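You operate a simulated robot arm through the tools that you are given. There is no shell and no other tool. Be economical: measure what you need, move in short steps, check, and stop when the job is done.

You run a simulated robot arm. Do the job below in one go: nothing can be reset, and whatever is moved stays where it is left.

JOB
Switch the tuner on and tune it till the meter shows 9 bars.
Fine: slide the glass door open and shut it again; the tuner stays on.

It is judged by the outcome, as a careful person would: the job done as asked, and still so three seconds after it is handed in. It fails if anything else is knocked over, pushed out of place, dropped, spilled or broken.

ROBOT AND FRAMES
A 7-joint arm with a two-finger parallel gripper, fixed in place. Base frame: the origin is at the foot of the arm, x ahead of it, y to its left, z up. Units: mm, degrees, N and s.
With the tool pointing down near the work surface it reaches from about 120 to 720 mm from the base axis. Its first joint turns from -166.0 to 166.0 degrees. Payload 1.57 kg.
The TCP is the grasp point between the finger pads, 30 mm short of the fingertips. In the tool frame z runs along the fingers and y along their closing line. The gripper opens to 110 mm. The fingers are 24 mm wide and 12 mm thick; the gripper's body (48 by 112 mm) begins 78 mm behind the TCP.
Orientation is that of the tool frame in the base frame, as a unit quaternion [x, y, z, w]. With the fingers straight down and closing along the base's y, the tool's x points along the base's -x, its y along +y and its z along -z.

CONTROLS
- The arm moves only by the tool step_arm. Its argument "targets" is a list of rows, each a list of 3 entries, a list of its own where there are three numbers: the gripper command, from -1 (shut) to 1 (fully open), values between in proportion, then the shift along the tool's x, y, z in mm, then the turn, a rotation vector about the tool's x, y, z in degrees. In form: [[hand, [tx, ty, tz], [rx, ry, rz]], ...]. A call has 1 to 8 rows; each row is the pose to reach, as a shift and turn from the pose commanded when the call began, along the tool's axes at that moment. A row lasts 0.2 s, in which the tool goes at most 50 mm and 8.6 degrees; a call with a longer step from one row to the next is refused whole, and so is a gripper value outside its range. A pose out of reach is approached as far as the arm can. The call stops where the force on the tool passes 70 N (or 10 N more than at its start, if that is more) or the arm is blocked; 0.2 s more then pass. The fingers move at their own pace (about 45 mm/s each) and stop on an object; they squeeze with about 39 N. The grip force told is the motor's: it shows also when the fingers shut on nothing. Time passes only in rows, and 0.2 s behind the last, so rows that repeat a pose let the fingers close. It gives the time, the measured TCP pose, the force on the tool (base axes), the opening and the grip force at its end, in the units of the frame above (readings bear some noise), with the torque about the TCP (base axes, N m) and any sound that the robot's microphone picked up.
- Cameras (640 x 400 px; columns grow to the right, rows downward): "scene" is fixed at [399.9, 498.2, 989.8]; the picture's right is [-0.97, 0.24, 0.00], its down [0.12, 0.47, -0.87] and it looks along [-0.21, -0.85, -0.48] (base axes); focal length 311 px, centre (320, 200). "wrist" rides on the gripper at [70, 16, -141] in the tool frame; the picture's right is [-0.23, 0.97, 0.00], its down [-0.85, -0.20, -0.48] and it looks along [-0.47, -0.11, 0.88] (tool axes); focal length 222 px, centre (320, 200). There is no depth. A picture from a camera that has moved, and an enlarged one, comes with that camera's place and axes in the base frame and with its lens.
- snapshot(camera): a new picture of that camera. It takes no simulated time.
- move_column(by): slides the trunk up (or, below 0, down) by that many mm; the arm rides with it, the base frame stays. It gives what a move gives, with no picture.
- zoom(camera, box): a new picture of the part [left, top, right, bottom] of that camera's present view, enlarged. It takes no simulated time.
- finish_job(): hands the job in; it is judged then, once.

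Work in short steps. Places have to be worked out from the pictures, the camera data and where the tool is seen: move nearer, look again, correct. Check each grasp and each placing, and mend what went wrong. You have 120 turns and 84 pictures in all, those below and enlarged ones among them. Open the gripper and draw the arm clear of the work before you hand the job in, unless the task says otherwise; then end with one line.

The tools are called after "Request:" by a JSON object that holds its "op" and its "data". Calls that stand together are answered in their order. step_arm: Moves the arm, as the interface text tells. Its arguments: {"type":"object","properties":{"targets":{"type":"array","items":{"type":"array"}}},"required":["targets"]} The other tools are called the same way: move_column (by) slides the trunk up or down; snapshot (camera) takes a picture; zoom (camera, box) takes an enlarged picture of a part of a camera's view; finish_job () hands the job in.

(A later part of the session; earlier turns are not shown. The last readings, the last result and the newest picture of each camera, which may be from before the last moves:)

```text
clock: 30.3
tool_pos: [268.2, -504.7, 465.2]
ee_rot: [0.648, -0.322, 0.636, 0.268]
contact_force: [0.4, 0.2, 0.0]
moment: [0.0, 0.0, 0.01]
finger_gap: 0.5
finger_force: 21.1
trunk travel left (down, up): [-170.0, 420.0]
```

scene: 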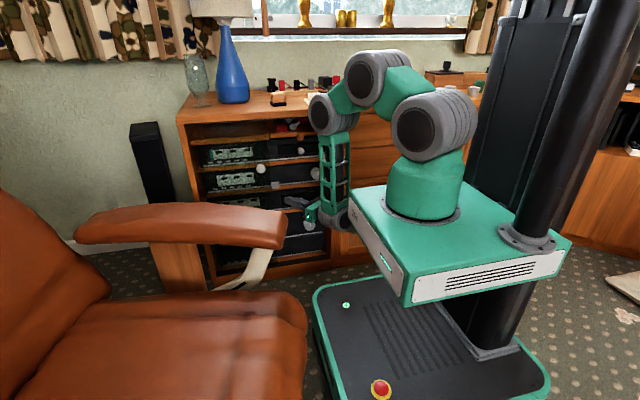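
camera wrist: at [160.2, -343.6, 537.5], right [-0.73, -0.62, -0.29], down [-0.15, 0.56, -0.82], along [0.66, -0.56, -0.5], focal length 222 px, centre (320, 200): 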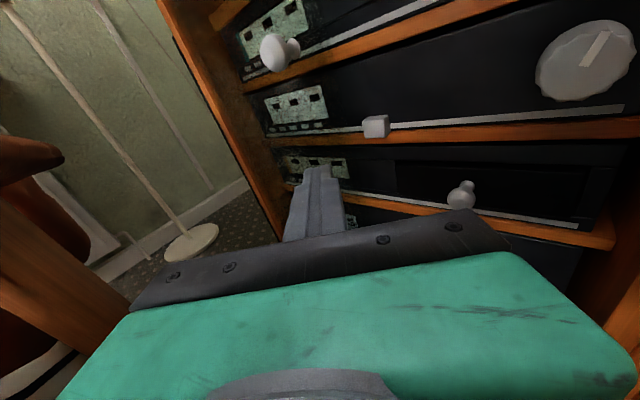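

Now the tip is at about (288,-527,464), so I'll move it up to the button's front.

Request:
{"op": "step_arm", "data": {"targets": [[-1, [0, 7, 16], [0, 0, 0]], [-1, [0, 14, 32], [0, 0, 0]], [-1, [0, 20, 45], [0, 0, 0]]]}}

Request:
{"op": "zoom", "data": {"camera": "wrist", "box": [220, 60, 540, 260]}}

Request:
{"op": "zoom", "data": {"camera": "scene", "box": [200, 130, 340, 218]}}

```text
clock: 31.1
tool_pos: [270.7, -516.4, 463.7]
ee_rot: [0.648, -0.322, 0.636, 0.267]
contact_force: [0.2, 0.7, -0.2]
moment: [-0.01, 0.01, 0.0]
finger_gap: 0.1
finger_force: 21.4
out of reach, approached as far as the arm can: row 1, 2, 3
trunk travel left (down, up): [-170.0, 420.0]
```

```text
2.00 times, centred on (380, 160) of wrist
camera zoom: at [167.7, -425.6, 536.8], right [-0.73, -0.62, -0.29], down [-0.15, 0.56, -0.82], along [0.66, -0.56, -0.5], focal length 444 px, centre (200, 280)
```

zoom: 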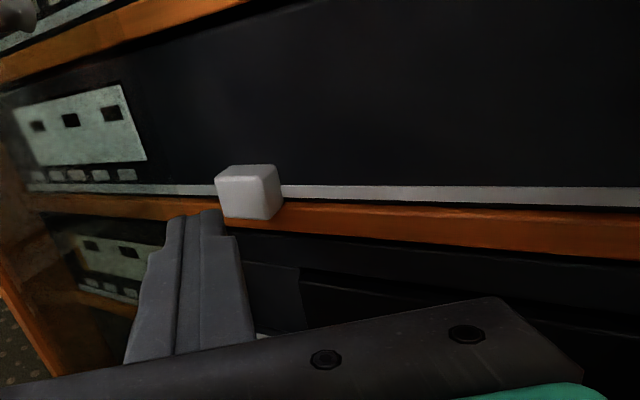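

```text
4.55 times, centred on (270, 174) of scene
camera zoom: at [399.9, 498.2, 989.8], right [-0.97, 0.24, 0.0], down [0.12, 0.47, -0.87], along [-0.21, -0.85, -0.48], focal length 1414 px, centre (547, 318)
```

zoom: 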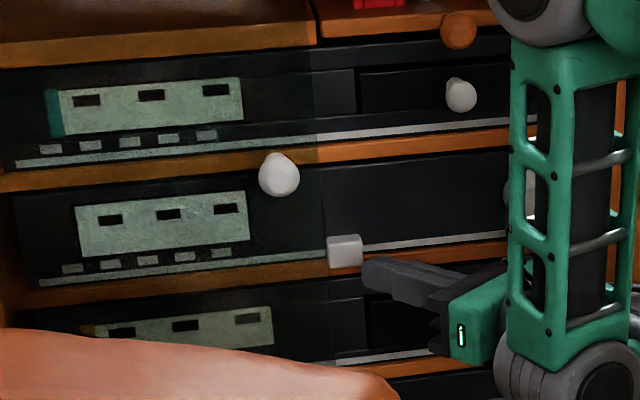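

The limit depends on the yaw relative to the arm's radial direction. I'll cut the yaw by 15°; the wrist then sits at x≈200, still clear of the chair.

Request:
{"op": "step_arm", "data": {"targets": [[-1, [0, 0, -10], [-5, 0, 0]], [-1, [0, 0, -10], [-10, 0, 0]], [-1, [0, 0, -5], [-15, 0, 0]]]}}

Request:
{"op": "snapshot", "data": {"camera": "scene"}}

```text
clock: 31.9
tool_pos: [268.5, -513.6, 461.4]
ee_rot: [0.608, -0.402, 0.589, 0.35]
contact_force: [0.4, 0.5, 1.2]
moment: [-0.05, 0.01, -0.05]
finger_gap: 0.1
finger_force: 20.9
trunk travel left (down, up): [-170.0, 420.0]
```

```text
38 pictures are left
```

scene: 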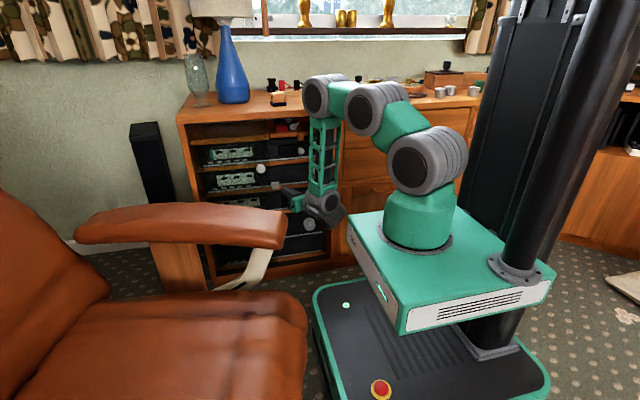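

Now fully reachable. I'll move up to the button and press gently inward.

Request:
{"op": "step_arm", "data": {"targets": [[-1, [1.2, -1, 15], [0, 0, 0]], [-1, [2.4, -2, 30], [0, 0, 0]], [-1, [3.5, -3, 42], [0, 0, 0]], [-1, [4, 0, 48], [0, 0, 0]]]}}

Request:
{"op": "zoom", "data": {"camera": "wrist", "box": [220, 60, 540, 260]}}

```text
clock: 32.9
tool_pos: [288.4, -552.2, 464.4]
ee_rot: [0.607, -0.402, 0.59, 0.35]
contact_force: [0.6, 0.1, 0.0]
moment: [0.07, 0.0, 0.0]
finger_gap: 0.0
finger_force: 21.2
out of reach, approached as far as the arm can: row 4
trunk travel left (down, up): [-170.0, 420.0]
```

```text
2.00 times, centred on (380, 160) of wrist
camera zoom: at [213.4, -437.1, 540.3], right [-0.87, -0.4, -0.27], down [-0.01, 0.58, -0.81], along [0.49, -0.71, -0.51], focal length 444 px, centre (200, 280)
```

zoom: 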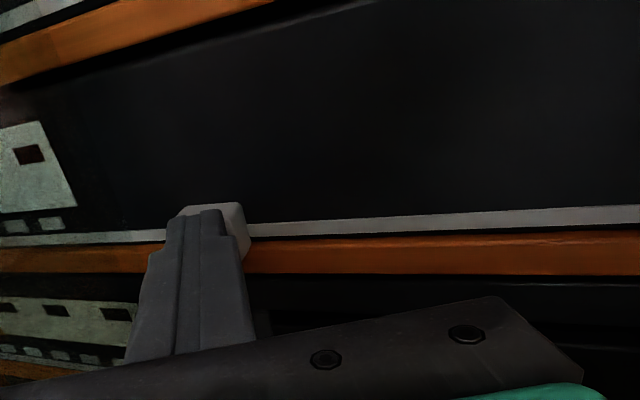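

The fingertip is right in front of the button with no contact yet. I'll reduce the yaw by a few more degrees while pressing forward.

Request:
{"op": "step_arm", "data": {"targets": [[-1, [0, -2, 0], [-4, 0, 0]], [-1, [0, -3, 4], [-8, 0, 0]], [-1, [0.5, -1, 9], [-8, 0, 0]], [-1, [1, 2, 15], [-8, 0, 0]]]}}

Request:
{"op": "snapshot", "data": {"camera": "wrist"}}

```text
clock: 33.9
tool_pos: [294.3, -564.4, 463.8]
ee_rot: [0.583, -0.441, 0.56, 0.391]
contact_force: [7.8, 20.5, -0.5]
moment: [-0.05, 0.03, 0.28]
finger_gap: 0.0
finger_force: 21.6
out of reach, approached as far as the arm can: row 1, 2
trunk travel left (down, up): [-170.0, 420.0]
heard: click
```

```text
36 pictures are left
camera wrist: at [236.1, -440.6, 540.6], right [-0.92, -0.28, -0.26], down [0.06, 0.58, -0.81], along [0.38, -0.76, -0.52], focal length 222 px, centre (320, 200)
```

wrist: 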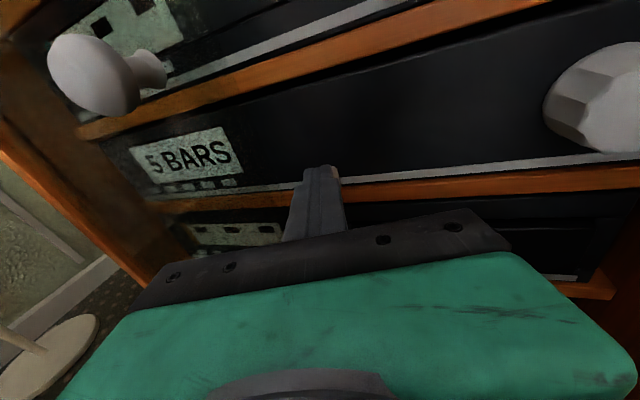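

Click, and the display reads "5 BARS", so this is the tuner. Next I'll back off, move in front of the tuning knob at about (146,-593,490), and square up the yaw.

Request:
{"op": "step_arm", "data": {"targets": [[-1, [0, 0, -35], [0, 0, 0]], [-1, [0, 0, -70], [0, 0, 0]], [-1, [0, 0, -100], [0, 0, 0]], [-1, [9, 37, -112], [-6, 0, 0]], [-1, [18, 74, -124], [-12, 0, 0]], [0.1, [26, 111, -136], [-18, 0, 0]]]}}

Request:
{"op": "snapshot", "data": {"camera": "wrist"}}

```text
clock: 35.3
tool_pos: [144.7, -472.2, 493.8]
ee_rot: [-0.513, 0.524, -0.484, -0.478]
contact_force: [0.3, 0.8, 0.3]
moment: [-0.01, 0.03, -0.03]
finger_gap: 32.0
finger_force: 0.1
trunk travel left (down, up): [-170.0, 420.0]
```

```text
35 pictures are left
camera wrist: at [130.7, -337.0, 572.9], right [-0.97, 0.02, -0.24], down [0.22, 0.54, -0.81], along [0.11, -0.84, -0.53], focal length 222 px, centre (320, 200)
```

wrist: 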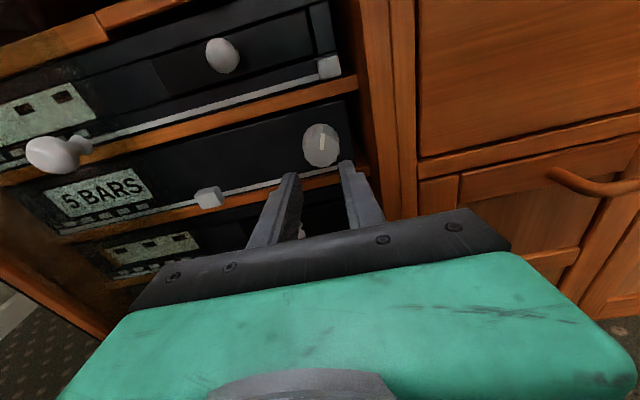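

The knob's front centre is at about (144,-593,489). I'll roll the tool -45° and open to about 66 mm, so that a clockwise turn of 90° or more is available.

Request:
{"op": "step_arm", "data": {"targets": [[0.2, [0, 0, 0], [0, 0, -8]], [0.2, [0, 0, 0], [0, 0, -16]], [0.2, [0, 0, 0], [0, 0, -24]], [0.2, [0, 0, 0], [0, 0, -32]], [0.2, [0, 0, 0], [0, 0, -40]], [0.2, [0, 0, 0], [0, 0, -48]]]}}

Request:
{"op": "step_arm", "data": {"targets": [[0.2, [0, 0, 25], [0, 0, 0]], [0.2, [0, 0, 55], [0, 0, 0]]]}}

Request:
{"op": "snapshot", "data": {"camera": "wrist"}}

```text
clock: 36.7
tool_pos: [145.8, -474.0, 494.8]
ee_rot: [0.682, -0.269, 0.247, 0.633]
contact_force: [0.0, 1.4, 0.2]
moment: [-0.01, 0.02, 0.0]
finger_gap: 65.9
finger_force: 0.1
trunk travel left (down, up): [-170.0, 420.0]
```

```text
clock: 37.3
tool_pos: [145.6, -528.3, 490.7]
ee_rot: [0.683, -0.269, 0.249, 0.632]
contact_force: [0.0, 0.7, 0.5]
moment: [-0.01, -0.04, -0.01]
finger_gap: 65.9
finger_force: 0.1
trunk travel left (down, up): [-170.0, 420.0]
```

```text
34 pictures are left
camera wrist: at [187.7, -391.7, 558.5], right [-0.83, -0.04, 0.56], down [-0.49, 0.53, -0.69], along [-0.27, -0.84, -0.46], focal length 222 px, centre (320, 200)
```

wrist: 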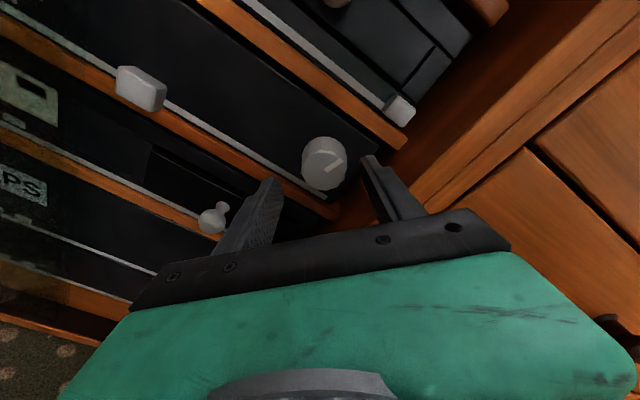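

The alignment looks good. I'll narrow to 56 mm and advance over the knob, watching the force.

Request:
{"op": "step_arm", "data": {"targets": [[0.02, [0, 2, 10], [0, 0, 0]], [0.02, [-0.5, 3.3, 20], [0, 0, 0]], [0.02, [-0.5, 3.3, 35], [0, 0, 0]], [0.02, [-0.5, 3.3, 47], [0, 0, 0]]]}}

Request:
{"op": "snapshot", "data": {"camera": "wrist"}}

```text
clock: 38.4
tool_pos: [143.1, -566.6, 486.0]
ee_rot: [0.685, -0.265, 0.245, 0.633]
contact_force: [9.4, 46.6, 20.4]
moment: [-2.35, 0.74, -0.56]
finger_gap: 61.4
finger_force: 3.1
trunk travel left (down, up): [-170.0, 420.0]
stopped in row 4: the force on the tool passed its limit at 80 N (the readings are from after the stop); the commanded pose is now the measured one
```

```text
33 pictures are left
camera wrist: at [186.3, -431.1, 556.0], right [-0.82, -0.05, 0.57], down [-0.5, 0.53, -0.68], along [-0.27, -0.84, -0.46], focal length 222 px, centre (320, 200)
```

wrist: 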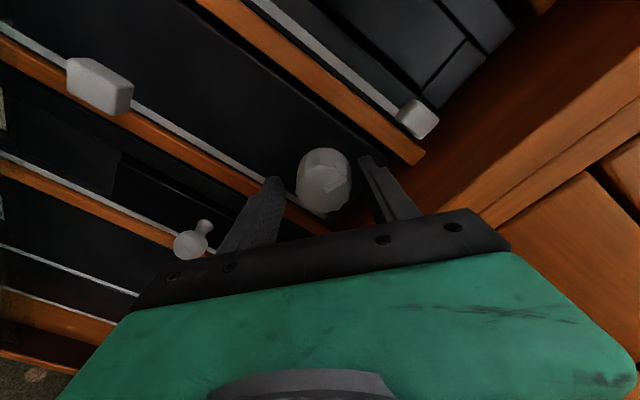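

A finger hit the shelf edge below at a low diagonal position. I'll back off and use a flatter roll (-20°), so the fingers stay clear of the shelf.

Request:
{"op": "step_arm", "data": {"targets": [[0.02, [0, 0, -20], [0, 0, 0]], [0.02, [0, 0, -30], [0, 0, 9]], [0.02, [0, 0, -30], [0, 0, 18]], [0.02, [0, 0, -30], [0, 0, 27]]]}}

Request:
{"op": "snapshot", "data": {"camera": "wrist"}}

```text
refused: row 2 steps farther than a row can; nothing moved
```

```text
32 pictures are left
camera wrist: at [186.3, -431.1, 556.0], right [-0.82, -0.05, 0.57], down [-0.5, 0.53, -0.68], along [-0.27, -0.84, -0.46], focal length 222 px, centre (320, 200)
```

wrist: 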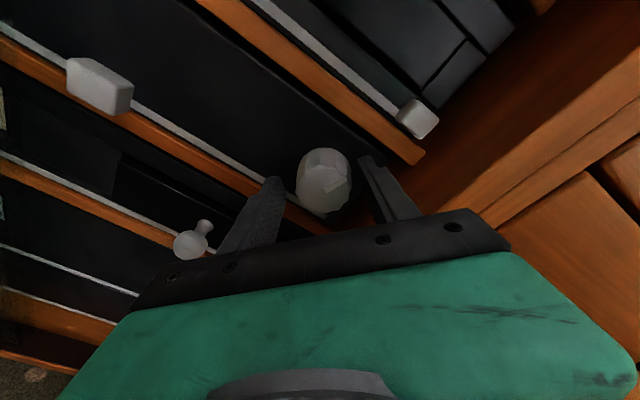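

The roll step was slightly too large, so I'll repeat with smaller ones.

Request:
{"op": "step_arm", "data": {"targets": [[0.02, [0, 0, -20], [0, 0, 0]], [0.02, [0, 0, -30], [0, 0, 8]], [0.02, [0, 0, -30], [0, 0, 16]], [0.02, [0, 0, -30], [0, 0, 24]], [0.02, [0, 0, -30], [0, 0, 28]]]}}

Request:
{"op": "snapshot", "data": {"camera": "wrist"}}

```text
clock: 39.6
tool_pos: [142.8, -541.3, 486.4]
ee_rot: [0.601, -0.426, 0.39, 0.552]
contact_force: [0.4, -0.4, 0.6]
moment: [-0.02, 0.0, 0.03]
finger_gap: 56.3
finger_force: 0.1
trunk travel left (down, up): [-170.0, 420.0]
```

```text
31 pictures are left
camera wrist: at [152.2, -405.6, 568.4], right [-0.99, -0.01, 0.11], down [-0.1, 0.55, -0.83], along [-0.05, -0.83, -0.55], focal length 222 px, centre (320, 200)
```

wrist: 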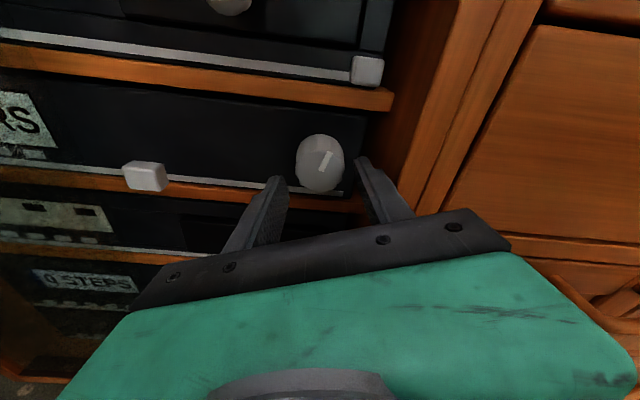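

The knob centre is confirmed at (144,-593,486). I'll advance with the fingers flatter now.

Request:
{"op": "step_arm", "data": {"targets": [[0.02, [1, 0.3, 13], [0, 0, 0]], [0.02, [2, 0.5, 26], [0, 0, 0]], [0.02, [2.7, 0.5, 34], [0, 0, 0]], [0.02, [3.2, 0.5, 41], [0, 0, 0]]]}}

Request:
{"op": "snapshot", "data": {"camera": "wrist"}}

```text
clock: 40.5
tool_pos: [142.3, -568.0, 485.5]
ee_rot: [0.607, -0.421, 0.385, 0.553]
contact_force: [6.0, 47.9, 25.1]
moment: [-1.77, 1.04, -1.24]
finger_gap: 57.4
finger_force: 0.6
trunk travel left (down, up): [-170.0, 420.0]
stopped in row 4: the force on the tool passed its limit at 86 N (the readings are from after the stop); the commanded pose is now the measured one
```

```text
30 pictures are left
camera wrist: at [153.8, -433.9, 567.9], right [-0.99, -0.01, 0.13], down [-0.11, 0.56, -0.82], along [-0.06, -0.83, -0.55], focal length 222 px, centre (320, 200)
```

wrist: 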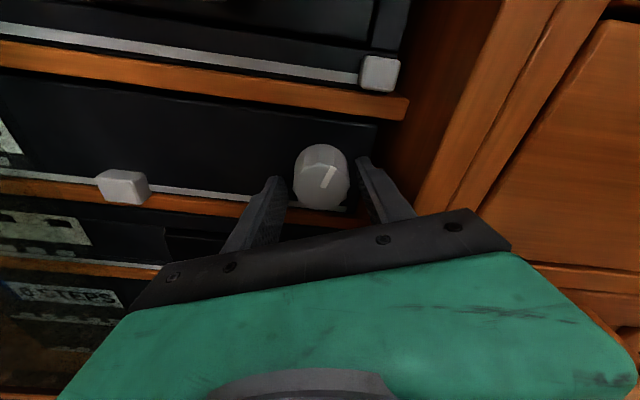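

From the torque, the fingertips are touching the unit's front face at y≈-598, so the knob is already between the fingers with about 20 mm overlap. I'll back off 2 mm and close.

Request:
{"op": "step_arm", "data": {"targets": [[0.02, [0, 0, -3], [0, 0, 0]], [-1, [0, 0, -3], [0, 0, 0]], [-1, [0, 0, -3], [0, 0, 0]], [-1, [0, 0, -3], [0, 0, 0]]]}}

```text
clock: 41.5
tool_pos: [139.3, -568.8, 480.8]
ee_rot: [0.606, -0.428, 0.382, 0.551]
contact_force: [-27.1, -16.0, -8.4]
moment: [0.19, -0.22, -0.7]
finger_gap: 42.7
finger_force: 33.1
trunk travel left (down, up): [-170.0, 420.0]
```

The knob is gripped at 42.7 mm. I'll centre the command on the knob and turn clockwise 16° to see the effect.

Request:
{"op": "step_arm", "data": {"targets": [[-1, [-3, 2, -3], [0, 0, 0]], [-1, [-4, 2, -3], [0, 0, 8]], [-1, [-4, 2, -3], [0, 0, 16]]]}}

Request:
{"op": "zoom", "data": {"camera": "scene", "box": [200, 130, 340, 218]}}

```text
clock: 42.3
tool_pos: [142.9, -566.2, 480.9]
ee_rot: [0.541, -0.504, 0.462, 0.491]
contact_force: [-6.6, -28.8, -1.5]
moment: [0.01, -0.04, -0.1]
finger_gap: 41.8
finger_force: 45.4
trunk travel left (down, up): [-170.0, 420.0]
```

```text
4.55 times, centred on (270, 174) of scene
camera zoom: at [399.9, 498.2, 989.8], right [-0.97, 0.24, 0.0], down [0.12, 0.47, -0.87], along [-0.21, -0.85, -0.48], focal length 1414 px, centre (547, 318)
```

zoom: 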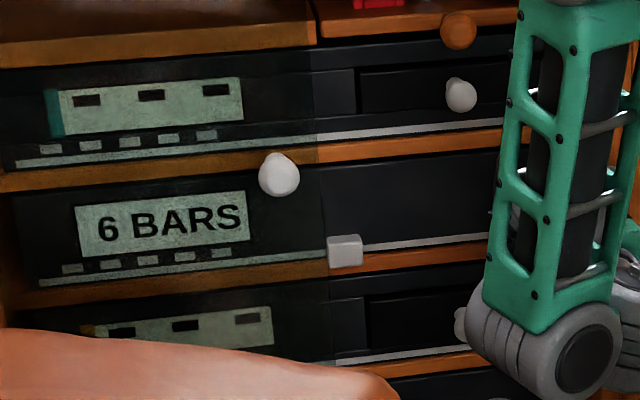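

6 bars after 16°. I'll turn another 24° clockwise, relaxing the pull slightly.

Request:
{"op": "step_arm", "data": {"targets": [[-1, [0, 0, 2], [0, 0, 8]], [-1, [0, 0, 2], [0, 0, 16]], [-1, [0, 0, 2], [0, 0, 24]]]}}

Request:
{"op": "zoom", "data": {"camera": "scene", "box": [200, 130, 340, 218]}}

```text
clock: 43.1
tool_pos: [145.2, -563.7, 481.3]
ee_rot: [-0.428, 0.602, -0.556, -0.381]
contact_force: [50.4, 13.5, 9.4]
moment: [0.35, 0.38, 1.69]
finger_gap: 41.6
finger_force: 44.5
trunk travel left (down, up): [-170.0, 420.0]
```

```text
4.55 times, centred on (270, 174) of scene
camera zoom: at [399.9, 498.2, 989.8], right [-0.97, 0.24, 0.0], down [0.12, 0.47, -0.87], along [-0.21, -0.85, -0.48], focal length 1414 px, centre (547, 318)
```

zoom: 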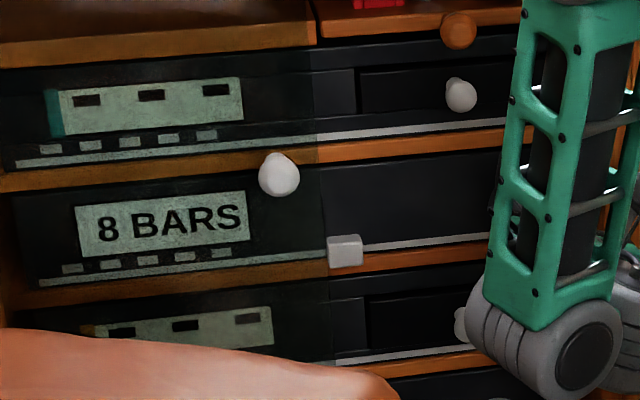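

8 bars. I'll ease off the sideways load (+x 3 mm) and turn about 9° more.

Request:
{"op": "step_arm", "data": {"targets": [[-1, [-1, -3, 0], [0, 0, 0]], [-1, [-1, -3, 0], [0, 0, 5]], [-1, [-1, -3, 0], [0, 0, 9]]]}}

Request:
{"op": "zoom", "data": {"camera": "scene", "box": [200, 130, 340, 218]}}

```text
clock: 43.9
tool_pos: [147.4, -565.7, 482.4]
ee_rot: [-0.379, 0.633, -0.584, -0.338]
contact_force: [47.1, 21.1, 12.4]
moment: [-0.12, 0.36, 2.12]
finger_gap: 41.9
finger_force: 45.3
trunk travel left (down, up): [-170.0, 420.0]
```

```text
4.55 times, centred on (270, 174) of scene
camera zoom: at [399.9, 498.2, 989.8], right [-0.97, 0.24, 0.0], down [0.12, 0.47, -0.87], along [-0.21, -0.85, -0.48], focal length 1414 px, centre (547, 318)
```

zoom: 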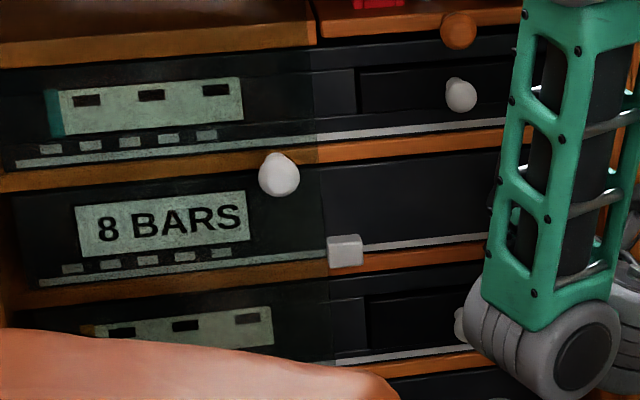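

Still 8. A few more degrees, easing the lateral load further.

Request:
{"op": "step_arm", "data": {"targets": [[-1, [-1, -2, 0], [0, 0, 3]], [-1, [-1, -2, 0], [0, 0, 6]], [-1, [-1, -2, 0], [0, 0, 6]]]}}

Request:
{"op": "zoom", "data": {"camera": "scene", "box": [200, 130, 340, 218]}}

```text
clock: 44.7
tool_pos: [149.2, -565.5, 483.9]
ee_rot: [-0.345, 0.652, -0.601, -0.308]
contact_force: [42.5, 19.9, 18.3]
moment: [-0.75, 0.37, 1.53]
finger_gap: 41.8
finger_force: 44.8
trunk travel left (down, up): [-170.0, 420.0]
```

```text
4.55 times, centred on (270, 174) of scene
camera zoom: at [399.9, 498.2, 989.8], right [-0.97, 0.24, 0.0], down [0.12, 0.47, -0.87], along [-0.21, -0.85, -0.48], focal length 1414 px, centre (547, 318)
```

zoom: 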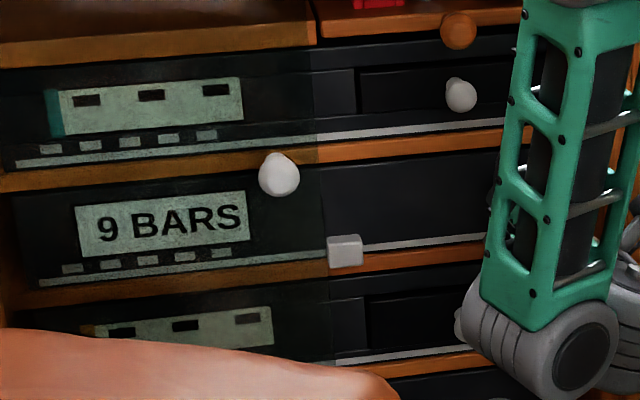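

9 bars. I'll turn 3° further to get away from the threshold, then release and retreat straight back.

Request:
{"op": "step_arm", "data": {"targets": [[-1, [0, 0, 0], [0, 0, 3]], [-1, [0, 0, 0], [0, 0, 3]]]}}

Request:
{"op": "step_arm", "data": {"targets": [[-0.1, [0, 0, 0], [0, 0, 3]], [0.02, [0, 0, 0], [0, 0, 3]], [0.02, [0, 0, -20], [0, 0, 3]], [0.02, [0, 0, -50], [0, 0, 3]], [0.02, [0, 0, -90], [0, 0, 3]]]}}

Request:
{"op": "zoom", "data": {"camera": "scene", "box": [200, 130, 340, 218]}}

```text
clock: 45.3
tool_pos: [148.5, -565.2, 482.5]
ee_rot: [-0.327, 0.661, -0.608, -0.292]
contact_force: [42.9, 17.9, 20.6]
moment: [-0.85, 0.39, 1.53]
finger_gap: 42.0
finger_force: 44.9
trunk travel left (down, up): [-170.0, 420.0]
```

```text
clock: 46.5
tool_pos: [143.8, -476.1, 488.6]
ee_rot: [-0.305, 0.675, -0.611, -0.279]
contact_force: [-0.7, 0.4, 0.0]
moment: [-0.05, -0.01, 0.04]
finger_gap: 56.2
finger_force: 0.1
trunk travel left (down, up): [-170.0, 420.0]
```

```text
4.55 times, centred on (270, 174) of scene
camera zoom: at [399.9, 498.2, 989.8], right [-0.97, 0.24, 0.0], down [0.12, 0.47, -0.87], along [-0.21, -0.85, -0.48], focal length 1414 px, centre (547, 318)
```

zoom: 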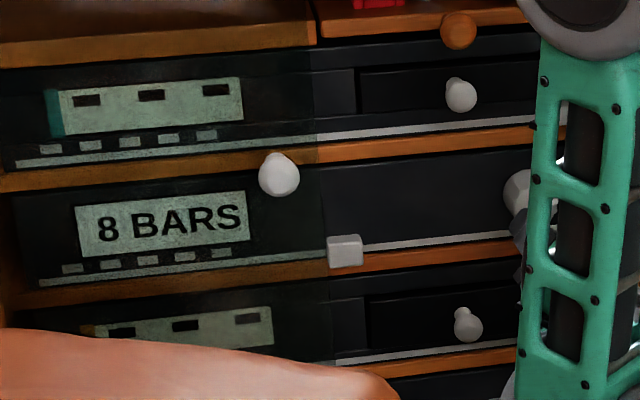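

It slipped back to 8 on release. Let me look at the knob before re-gripping.

Request:
{"op": "snapshot", "data": {"camera": "wrist"}}

```text
24 pictures are left
camera wrist: at [88.7, -339.5, 541.9], right [-0.59, 0.08, -0.81], down [0.71, 0.52, -0.47], along [0.39, -0.85, -0.36], focal length 222 px, centre (320, 200)
```

wrist: 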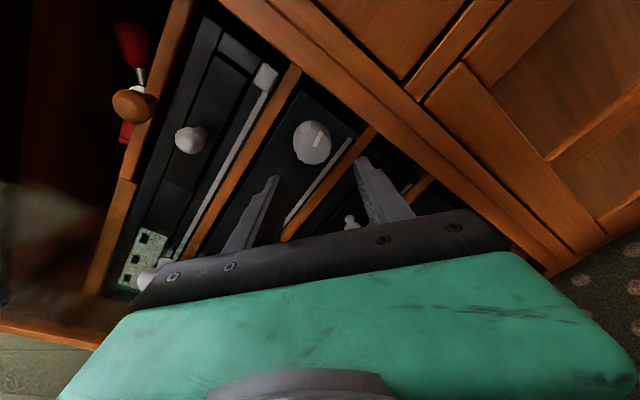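

I'll re-set the roll to about +5° and correct the pitch, then re-grip centred on (148,·,488).

Request:
{"op": "step_arm", "data": {"targets": [[0.02, [0, 0, 0], [0, 0, -8]], [0.02, [0, 0, 0], [0, 0, -16]], [0.02, [0, 0, 0], [0, 0, -24]], [0.02, [0, 0, 0], [0, 0, -32]], [0.02, [0, 0, 0], [0, 0, -38]]]}}

Request:
{"op": "step_arm", "data": {"targets": [[0.02, [0, 0, 0], [0, 2.5, 0]], [0.02, [0, 0, 0], [0, 5, 0]]]}}

```text
clock: 47.7
tool_pos: [145.0, -476.7, 489.2]
ee_rot: [-0.511, 0.535, -0.488, -0.463]
contact_force: [0.2, 0.7, -0.5]
moment: [0.02, 0.0, 0.0]
finger_gap: 56.3
finger_force: 0.0
trunk travel left (down, up): [-170.0, 420.0]
```

```text
clock: 48.3
tool_pos: [145.9, -481.1, 488.1]
ee_rot: [-0.489, 0.517, -0.508, -0.486]
contact_force: [-0.4, 0.1, 0.2]
moment: [-0.01, 0.0, 0.02]
finger_gap: 56.2
finger_force: 0.2
out of reach, approached as far as the arm can: row 2
trunk travel left (down, up): [-170.0, 420.0]
```

The tool is now level. I'll advance 81 mm onto the knob and take a look before closing.

Request:
{"op": "step_arm", "data": {"targets": [[0.02, [0, -1, 27], [0, 0, 0]], [0.02, [0, -2, 54], [0, 0, 0]], [0.02, [0, -2, 70], [0, 0, 0]], [0.02, [0, -2, 81], [0, 0, 0]]]}}

Request:
{"op": "zoom", "data": {"camera": "wrist", "box": [200, 80, 440, 230]}}

```text
clock: 49.3
tool_pos: [146.0, -563.1, 487.3]
ee_rot: [-0.488, 0.516, -0.509, -0.487]
contact_force: [-0.1, 0.3, 0.3]
moment: [0.02, 0.02, -0.02]
finger_gap: 56.2
finger_force: 0.0
trunk travel left (down, up): [-170.0, 420.0]
```

```text
2.67 times, centred on (320, 155) of wrist
camera zoom: at [129.7, -421.9, 556.8], right [-0.96, 0.01, -0.28], down [0.25, 0.49, -0.84], along [0.13, -0.87, -0.47], focal length 592 px, centre (320, 320)
```

zoom: 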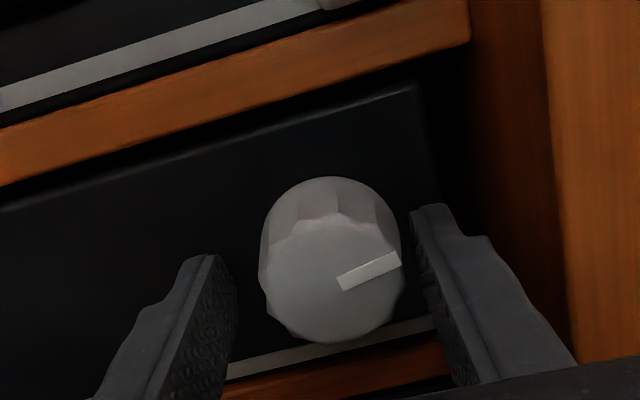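

The knob is centred between the fingers. I'll grip and turn 10°.

Request:
{"op": "step_arm", "data": {"targets": [[-1, [0, 0, 0], [0, 0, 0]], [-1, [0, 0, 0], [0, 0, 0]], [-1, [0, 0, 0], [0, 0, 0]], [-1, [0, 0, 0], [0, 0, 5]], [-1, [0, 0, 0], [0, 0, 10]]]}}

Request:
{"op": "zoom", "data": {"camera": "scene", "box": [200, 150, 280, 200]}}

```text
clock: 50.5
tool_pos: [143.4, -562.2, 487.1]
ee_rot: [-0.438, 0.561, -0.547, -0.44]
contact_force: [-38.3, -20.9, -6.7]
moment: [0.38, -0.09, -0.61]
finger_gap: 41.5
finger_force: 44.9
trunk travel left (down, up): [-170.0, 420.0]
```

```text
8.00 times, centred on (240, 175) of scene
camera zoom: at [399.9, 498.2, 989.8], right [-0.97, 0.24, 0.0], down [0.12, 0.47, -0.87], along [-0.21, -0.85, -0.48], focal length 2488 px, centre (960, 400)
```

zoom: 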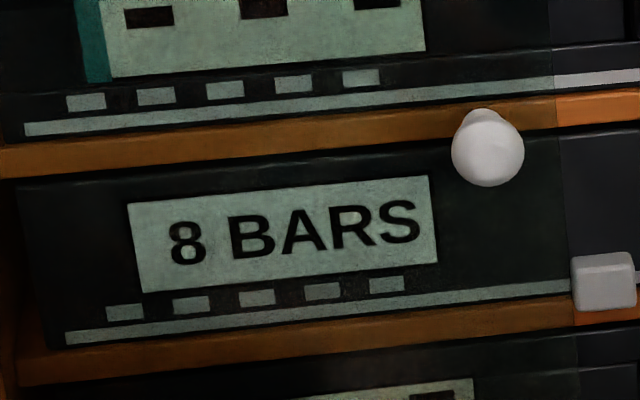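

Still 8. I'll re-centre 3 mm toward -x to unload it, and turn 8° more.

Request:
{"op": "step_arm", "data": {"targets": [[-1, [0.7, 3, 0], [0, 0, 0]], [-1, [0.7, 3, 0], [0, 0, 4]], [-1, [0.7, 3, 0], [0, 0, 8]]]}}

Request:
{"op": "zoom", "data": {"camera": "scene", "box": [200, 150, 280, 200]}}

```text
clock: 51.3
tool_pos: [144.4, -562.9, 487.7]
ee_rot: [-0.401, 0.588, -0.578, -0.399]
contact_force: [-14.2, -22.4, -16.5]
moment: [0.71, -0.02, -0.4]
finger_gap: 41.4
finger_force: 45.1
trunk travel left (down, up): [-170.0, 420.0]
```

```text
8.00 times, centred on (240, 175) of scene
camera zoom: at [399.9, 498.2, 989.8], right [-0.97, 0.24, 0.0], down [0.12, 0.47, -0.87], along [-0.21, -0.85, -0.48], focal length 2488 px, centre (960, 400)
```

zoom: 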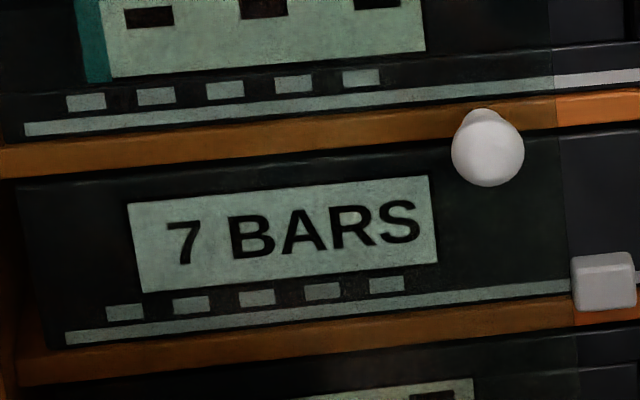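

The meter has a peak, and I've gone past it: 9 lies back counter-clockwise. I'll turn back about 21° and check.

Request:
{"op": "step_arm", "data": {"targets": [[-1, [0, 1, 0], [0, 0, -7]], [-1, [0, 1, 0], [0, 0, -14]], [-1, [0, 1, 0], [0, 0, -21]], [-1, [0, 1, 0], [0, 0, -21]]]}}

Request:
{"op": "zoom", "data": {"camera": "scene", "box": [200, 150, 280, 200]}}

```text
clock: 52.3
tool_pos: [142.6, -562.9, 487.3]
ee_rot: [-0.502, 0.503, -0.497, -0.498]
contact_force: [-4.7, -13.2, -12.8]
moment: [0.87, -0.01, -0.2]
finger_gap: 41.2
finger_force: 44.8
trunk travel left (down, up): [-170.0, 420.0]
```

```text
8.00 times, centred on (240, 175) of scene
camera zoom: at [399.9, 498.2, 989.8], right [-0.97, 0.24, 0.0], down [0.12, 0.47, -0.87], along [-0.21, -0.85, -0.48], focal length 2488 px, centre (960, 400)
```

zoom: 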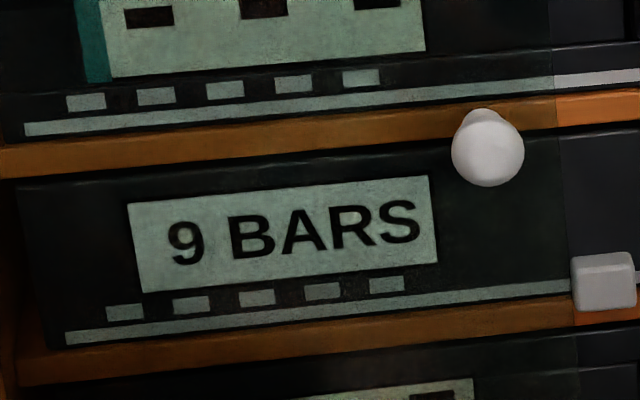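

9 bars with low side load. I'll nudge 2° further back toward the middle, then release gently and retreat.

Request:
{"op": "step_arm", "data": {"targets": [[-1, [0, 0, 0], [0, 0, -2]], [-1, [0, 0, 0], [0, 0, -2]], [-0.15, [0, 0, 0], [0, 0, -2]], [0.02, [0, 0, 0], [0, 0, -2]]]}}

Request:
{"op": "zoom", "data": {"camera": "scene", "box": [200, 150, 280, 200]}}

```text
clock: 53.3
tool_pos: [143.6, -562.6, 488.2]
ee_rot: [0.511, -0.494, 0.488, 0.507]
contact_force: [0.1, 1.6, 0.6]
moment: [0.05, 0.01, -0.03]
finger_gap: 56.1
finger_force: 0.0
trunk travel left (down, up): [-170.0, 420.0]
```

```text
8.00 times, centred on (240, 175) of scene
camera zoom: at [399.9, 498.2, 989.8], right [-0.97, 0.24, 0.0], down [0.12, 0.47, -0.87], along [-0.21, -0.85, -0.48], focal length 2488 px, centre (960, 400)
```

zoom: 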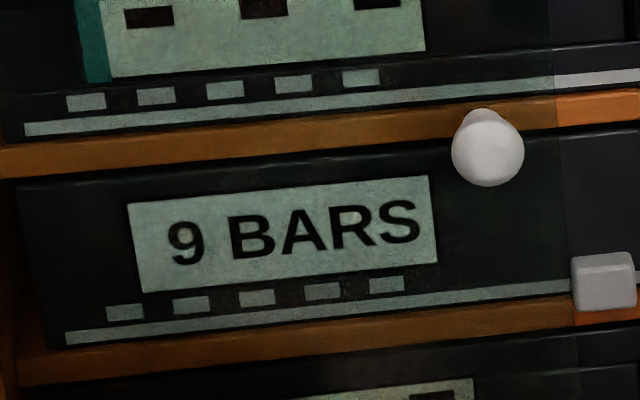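

Released, still 9 bars. I'll retreat, raise the trunk to the door-knob height, then yaw to 41° in front of the door knob at about (360,-524,560).

Request:
{"op": "step_arm", "data": {"targets": [[0.02, [0, 0, -30], [0, 0, 0]], [0.02, [0, 0, -65], [0, 0, 0]], [0.02, [0, 0, -100], [0, 0, 0]]]}}

Request:
{"op": "move_column", "data": {"by": 73}}

Request:
{"op": "step_arm", "data": {"targets": [[0.02, [0, -30, 0], [8, 0, 0]], [0.02, [0, -60, 0], [16, 0, 0]], [0.02, [0, -95, 0], [24, 0, 0]], [0.02, [0, -130, 0], [32, 0, 0]], [0.02, [0, -160, 0], [40, 0, 0]]]}}

Request:
{"op": "snapshot", "data": {"camera": "wrist"}}

Request:
{"op": "snapshot", "data": {"camera": "scene"}}

```text
clock: 54.1
tool_pos: [145.9, -481.0, 492.6]
ee_rot: [0.51, -0.497, 0.485, 0.508]
contact_force: [0.8, 0.4, 0.1]
moment: [0.03, 0.01, -0.01]
finger_gap: 56.4
finger_force: 0.0
out of reach, approached as far as the arm can: row 3
trunk travel left (down, up): [-170.0, 420.0]
```

```text
clock: 55.2
tool_pos: [147.1, -481.2, 563.8]
ee_rot: [0.511, -0.496, 0.486, 0.506]
contact_force: [0.3, 0.6, 0.4]
moment: [0.01, 0.01, -0.02]
finger_gap: 56.2
finger_force: 0.0
trunk travel left (down, up): [-243.0, 347.0]
```

```text
clock: 56.4
tool_pos: [307.1, -479.2, 559.8]
ee_rot: [0.654, -0.299, 0.626, 0.3]
contact_force: [0.1, 0.5, -0.3]
moment: [0.04, 0.05, 0.01]
finger_gap: 56.1
finger_force: 0.0
trunk travel left (down, up): [-243.0, 347.0]
```

```text
18 pictures are left
camera wrist: at [208.8, -382.2, 632.6], right [-0.76, -0.62, -0.21], down [-0.18, 0.51, -0.84], along [0.63, -0.6, -0.5], focal length 222 px, centre (320, 200)
```

wrist: 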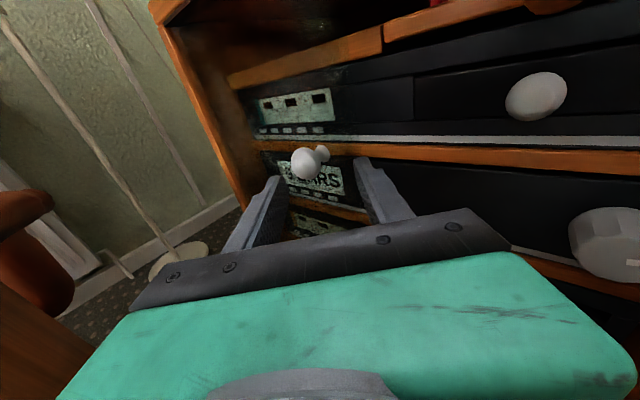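

```text
17 pictures are left
```

scene: 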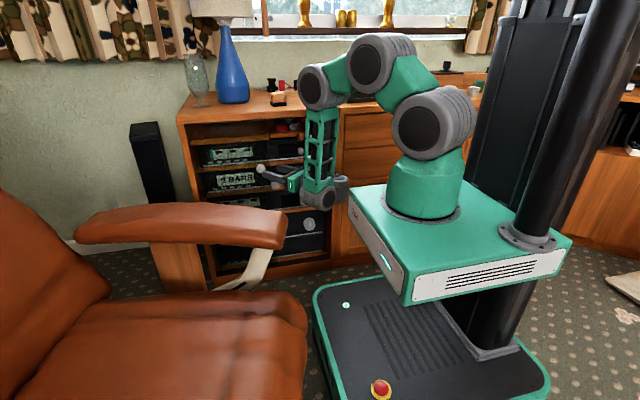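

The knob is at about (362,-524,559). With yaw, side-by-side fingers would hit the glass, so I'll roll 90° to grip it from above and below.

Request:
{"op": "step_arm", "data": {"targets": [[0.02, [0, 0, 0], [0, 0, 8]], [0.02, [0, 0, 0], [0, 0, 16]], [0.02, [0, 0, 0], [0, 0, 24]], [0.02, [0, 0, 0], [0, 0, 32]], [0.02, [0, 0, 0], [0, 0, 40]], [0.02, [0, 0, 0], [0, 0, 48]], [0.02, [0, 0, 0], [0, 0, 56]], [0.02, [0, 0, 0], [0, 0, 64]]]}}

Request:
{"op": "step_arm", "data": {"targets": [[0.02, [0, 0, 0], [0, 0, 8]], [0.02, [0, 0, 0], [0, 0, 16]], [0.02, [0, 0, 0], [0, 0, 24]]]}}

Request:
{"op": "snapshot", "data": {"camera": "wrist"}}

```text
clock: 58.2
tool_pos: [305.9, -480.9, 558.2]
ee_rot: [0.395, -0.601, 0.691, -0.077]
contact_force: [0.6, -0.2, -0.2]
moment: [-0.01, 0.01, 0.02]
finger_gap: 56.0
finger_force: 0.0
trunk travel left (down, up): [-243.0, 347.0]
```

```text
clock: 59.0
tool_pos: [305.7, -481.2, 558.0]
ee_rot: [-0.261, 0.67, -0.659, 0.22]
contact_force: [0.3, 0.4, -0.1]
moment: [-0.02, 0.01, 0.0]
finger_gap: 56.1
finger_force: 0.0
trunk travel left (down, up): [-243.0, 347.0]
```

```text
16 pictures are left
camera wrist: at [163.3, -417.3, 548.7], right [0.12, 0.14, -0.98], down [0.36, 0.92, 0.17], along [0.92, -0.38, 0.06], focal length 222 px, centre (320, 200)
```

wrist: 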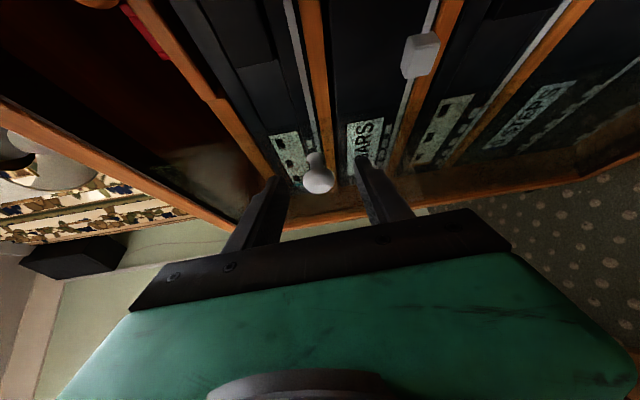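

The fingers straddle the knob vertically. I'll advance onto it, then close.

Request:
{"op": "step_arm", "data": {"targets": [[0.02, [-6, -2, 18], [0, 0, 0]], [0.02, [-12, -4, 36], [0, 0, 0]], [0.02, [-17, -4.5, 53], [0, 0, 0]]]}}

Request:
{"op": "step_arm", "data": {"targets": [[-1, [0, 0, 0], [0, 0, 0]], [-1, [0, 0, 0], [0, 0, 0]], [-1, [0, 0, 0], [0, 0, 0]]]}}

```text
clock: 59.8
tool_pos: [349.0, -507.3, 558.8]
ee_rot: [-0.262, 0.669, -0.66, 0.218]
contact_force: [0.5, 0.0, 0.0]
moment: [-0.01, -0.01, -0.01]
finger_gap: 56.0
finger_force: 0.1
out of reach, approached as far as the arm can: row 3
trunk travel left (down, up): [-243.0, 347.0]
```

```text
clock: 60.6
tool_pos: [350.3, -507.6, 561.7]
ee_rot: [-0.262, 0.669, -0.66, 0.219]
contact_force: [-0.5, 1.1, 7.5]
moment: [-0.08, -0.15, 0.01]
finger_gap: 31.3
finger_force: 26.1
trunk travel left (down, up): [-243.0, 347.0]
```

Gripped at 31.3 mm. I'll slide the door back toward -x 120 mm, easing the yaw as it goes.

Request:
{"op": "step_arm", "data": {"targets": [[-1, [14.6, 1.2, -12.7], [0, 2, 0]], [-1, [29.3, 2.3, -25.4], [0, 4, 0]], [-1, [43.9, 3.5, -38.1], [0, 6, 0]], [-1, [58.5, 4.7, -50.9], [0, 8, 0]], [-1, [73.2, 5.8, -63.6], [0, 10, 0]], [-1, [87.8, 7, -76.3], [0, 12, 0]]]}}

```text
clock: 62.0
tool_pos: [232.3, -504.6, 560.5]
ee_rot: [-0.19, 0.689, -0.684, 0.147]
contact_force: [-2.8, -19.8, 7.3]
moment: [-0.04, -0.24, 0.83]
finger_gap: 31.2
finger_force: 39.8
trunk travel left (down, up): [-243.0, 347.0]
```

Sliding well. I'll bring it the remaining ~112 mm to the closed position.

Request:
{"op": "step_arm", "data": {"targets": [[-1, [16.3, 1.1, -8.3], [0, 3, 0]], [-1, [32.7, 2.2, -16.5], [0, 6, 0]], [-1, [49, 3.3, -24.8], [0, 9, 0]], [-1, [65.3, 4.4, -33], [0, 12, 0]], [-1, [81.7, 5.5, -41.3], [0, 15, 0]], [-1, [98, 6.6, -49.6], [0, 18, 0]]]}}

Request:
{"op": "zoom", "data": {"camera": "scene", "box": [200, 130, 340, 218]}}

```text
clock: 63.4
tool_pos: [126.3, -505.3, 560.0]
ee_rot: [-0.085, 0.704, -0.704, 0.04]
contact_force: [34.1, 5.4, 0.3]
moment: [0.0, -0.17, 0.72]
finger_gap: 30.9
finger_force: 39.4
trunk travel left (down, up): [-243.0, 347.0]
```

```text
4.55 times, centred on (270, 174) of scene
camera zoom: at [399.9, 498.2, 989.8], right [-0.97, 0.24, 0.0], down [0.12, 0.47, -0.87], along [-0.21, -0.85, -0.48], focal length 1414 px, centre (547, 318)
```

zoom: 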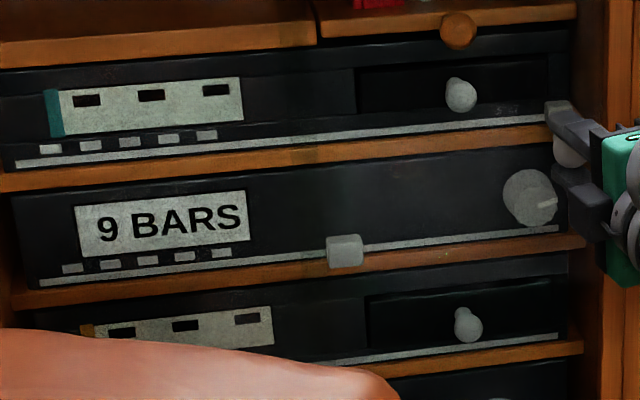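

The door is back against its stop, and it's 9 BARS behind the glass. Release and retreat.

Request:
{"op": "step_arm", "data": {"targets": [[-0.2, [0, 0, 0], [0, 0, 0]], [0, [0, 0, 0], [0, 0, 0]], [0, [0, 0, -25], [0, 0, 0]], [0, [0, 0, -60], [0, 0, 0]]]}}

Request:
{"op": "snapshot", "data": {"camera": "scene"}}

Request:
{"op": "zoom", "data": {"camera": "scene", "box": [170, 80, 350, 280]}}

```text
clock: 64.4
tool_pos: [111.0, -447.3, 562.6]
ee_rot: [0.082, -0.703, 0.706, -0.037]
contact_force: [0.0, -0.3, 0.3]
moment: [0.0, 0.01, -0.03]
finger_gap: 54.8
finger_force: 0.0
trunk travel left (down, up): [-243.0, 347.0]
```

```text
14 pictures are left
```

scene: 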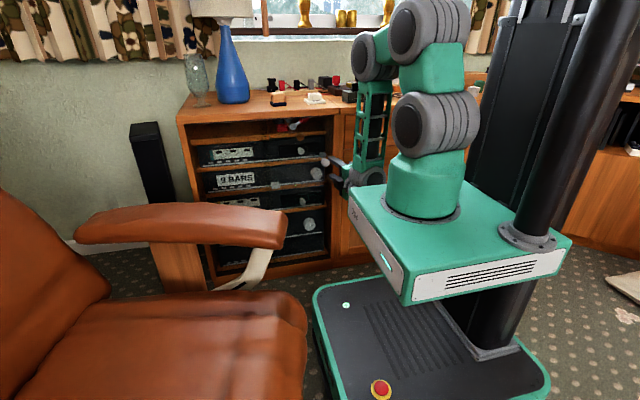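

```text
2.00 times, centred on (260, 180) of scene
camera zoom: at [399.9, 498.2, 989.8], right [-0.97, 0.24, 0.0], down [0.12, 0.47, -0.87], along [-0.21, -0.85, -0.48], focal length 622 px, centre (440, 240)
```

zoom: 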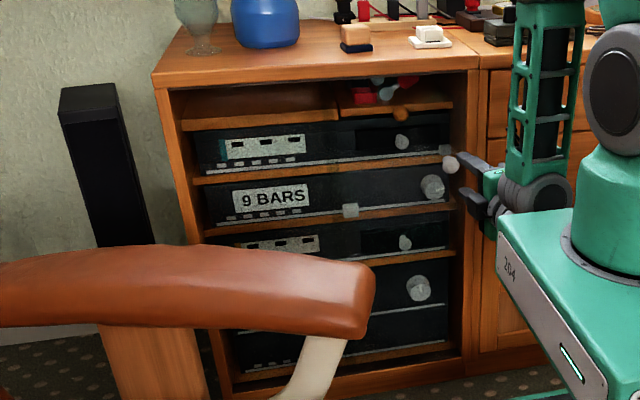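

The job state is done: door closed (knob back at its original pixel) and 9 bars. The armchair, though, was nudged and appears swivelled by about 6°, so I want to put it back. I'll raise the trunk and turn the tool down to view the armrest from above.

Request:
{"op": "move_column", "data": {"by": 170}}

Request:
{"op": "step_arm", "data": {"targets": [[-1, [0, 0, -5], [-8.5, 0, 0]], [-1, [0, 0, -10], [-17, 0, 0]], [-1, [0, 0, -15], [-25.5, 0, 0]], [-1, [0, 0, -20], [-34, 0, 0]], [-1, [0, 0, -25], [-42.5, 0, 0]], [-1, [0, 0, -30], [-51, 0, 0]], [-1, [0, 0, -35], [-59.5, 0, 0]], [-1, [0, 0, -40], [-68, 0, 0]]]}}

Request:
{"op": "step_arm", "data": {"targets": [[-1, [0, 0, 0], [-7, 0, 0]], [-1, [0, 0, 0], [-14, 0, 0]], [-1, [0, 0, 0], [-20, 0, 0]]]}}

Request:
{"op": "snapshot", "data": {"camera": "wrist"}}

```text
clock: 66.3
tool_pos: [110.9, -446.3, 732.7]
ee_rot: [0.082, -0.704, 0.705, -0.037]
contact_force: [0.0, -0.8, 0.8]
moment: [-0.01, -0.02, 0.01]
finger_gap: 55.0
finger_force: 0.0
trunk travel left (down, up): [-413.0, 177.0]
```

```text
clock: 68.1
tool_pos: [105.0, -406.4, 731.3]
ee_rot: [-0.09, 0.977, -0.191, -0.014]
contact_force: [-0.4, -0.9, -0.2]
moment: [0.03, 0.01, -0.02]
finger_gap: 0.0
finger_force: 21.4
out of reach, approached as far as the arm can: row 3, 4
trunk travel left (down, up): [-413.0, 177.0]
```

```text
clock: 68.9
tool_pos: [104.1, -407.3, 731.7]
ee_rot: [-0.085, 0.996, -0.017, -0.03]
contact_force: [-0.3, -0.1, 0.5]
moment: [-0.02, -0.01, 0.02]
finger_gap: 0.0
finger_force: 21.3
trunk travel left (down, up): [-413.0, 177.0]
```

```text
12 pictures are left
camera wrist: at [43.5, -397.4, 875.2], right [0.06, 1.0, -0.04], down [0.9, -0.03, 0.43], along [0.43, -0.06, -0.9], focal length 222 px, centre (320, 200)
```

wrist: 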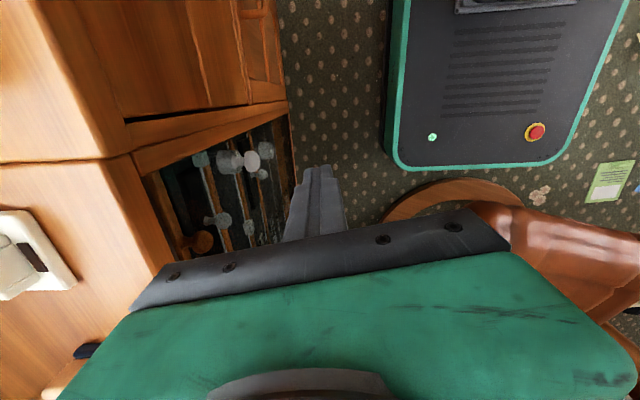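

I see the chair's round base ring, but the hand hides the armrest. I'll go higher and move the camera above the armrest.

Request:
{"op": "move_column", "data": {"by": 100}}

Request:
{"op": "step_arm", "data": {"targets": [[-1, [-40, 13, -2], [0, 0, 0]], [-1, [-80, 26, -4], [0, 0, 0]], [-1, [-120, 39, -6], [0, 0, 0]], [-1, [-160, 52, -8], [0, 0, 0]], [-1, [-200, 65, -10], [0, 0, 0]], [-1, [-240, 78, -13], [0, 0, 0]], [-1, [-280, 91, -15], [0, 0, 0]], [-1, [-318, 104, -17], [0, 0, 0]]]}}

Request:
{"op": "snapshot", "data": {"camera": "wrist"}}

```text
clock: 70.2
tool_pos: [104.6, -406.7, 832.1]
ee_rot: [-0.085, 0.996, -0.018, -0.031]
contact_force: [1.0, -0.2, 0.4]
moment: [-0.03, -0.01, 0.02]
finger_gap: 0.0
finger_force: 21.4
trunk travel left (down, up): [-513.0, 77.0]
```

```text
clock: 72.0
tool_pos: [398.8, -249.7, 825.0]
ee_rot: [-0.086, 0.996, -0.019, -0.03]
contact_force: [-0.3, -0.7, 0.2]
moment: [-0.01, 0.02, -0.02]
finger_gap: 0.1
finger_force: 21.4
trunk travel left (down, up): [-513.0, 77.0]
```

```text
11 pictures are left
camera wrist: at [337.0, -239.1, 968.0], right [0.06, 1.0, -0.05], down [0.9, -0.03, 0.43], along [0.43, -0.07, -0.9], focal length 222 px, centre (320, 200)
```

wrist: 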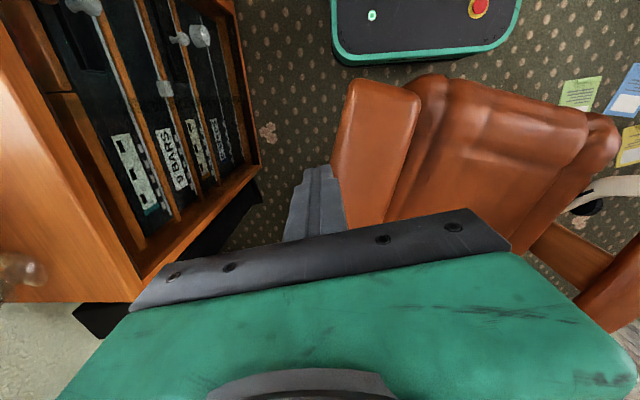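

Now I see the armrest clearly: its near corner is at about (320,-210) at z≈560, angled about -13°. To tell how it moved, I'll go back to the initial hand pose and compare its wrist picture with the first one.

Request:
{"op": "step_arm", "data": {"targets": [[-1, [45, -12, 3], [0, 0, 0]], [-1, [90, -24, 5], [0, 0, 0]], [-1, [135, -36, 8], [0, 0, 0]], [-1, [180, -48, 10], [0, 0, 0]], [-1, [225, -60, 13], [0, 0, 0]], [-1, [270, -72, 16], [0, 0, 0]], [-1, [315, -86, 18], [0, 0, 0]]]}}

Request:
{"op": "move_column", "data": {"by": -116}}

Request:
{"op": "step_arm", "data": {"targets": [[1, [38, -12, 5], [-1, -1.6, 4.8]], [1, [76, -23, 10], [-2.2, -3.3, 9.7]], [1, [76, -23, 10], [-2.2, -3.3, 9.7]]]}}

```text
clock: 73.6
tool_pos: [104.9, -389.3, 829.7]
ee_rot: [-0.086, 0.996, -0.019, -0.03]
contact_force: [-0.5, 0.0, 0.3]
moment: [-0.01, -0.01, -0.02]
finger_gap: 0.0
finger_force: 21.4
trunk travel left (down, up): [-513.0, 77.0]
```

```text
clock: 75.1
tool_pos: [105.2, -389.0, 714.5]
ee_rot: [-0.085, 0.996, -0.019, -0.03]
contact_force: [0.3, 0.0, 0.4]
moment: [0.02, 0.04, -0.01]
finger_gap: 0.0
finger_force: 21.1
trunk travel left (down, up): [-397.0, 193.0]
```

```text
clock: 75.9
tool_pos: [33.0, -425.0, 707.9]
ee_rot: [-0.002, 1.0, 0.001, -0.001]
contact_force: [0.3, 0.4, 0.2]
moment: [0.03, 0.0, -0.01]
finger_gap: 68.0
finger_force: 0.1
trunk travel left (down, up): [-397.0, 193.0]
```

Request:
{"op": "step_arm", "data": {"targets": [[1, [8, -4, -1], [0, 0, 0]], [1, [8, -4, -1], [0, 0, 0]], [1, [8, -4, -1], [0, 0, 0]]]}}

Request:
{"op": "snapshot", "data": {"camera": "wrist"}}

```text
clock: 76.7
tool_pos: [27.2, -430.0, 709.4]
ee_rot: [0.0, 1.0, 0.001, -0.001]
contact_force: [-0.4, -0.6, 0.1]
moment: [-0.01, -0.01, -0.02]
finger_gap: 109.8
finger_force: 0.1
trunk travel left (down, up): [-397.0, 193.0]
```

```text
10 pictures are left
camera wrist: at [-41.7, -413.6, 849.3], right [0.23, 0.97, 0.0], down [0.86, -0.2, 0.48], along [0.46, -0.11, -0.88], focal length 222 px, centre (320, 200)
```

wrist: 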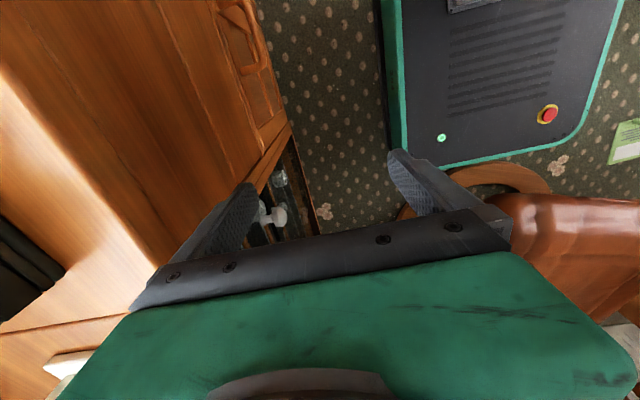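

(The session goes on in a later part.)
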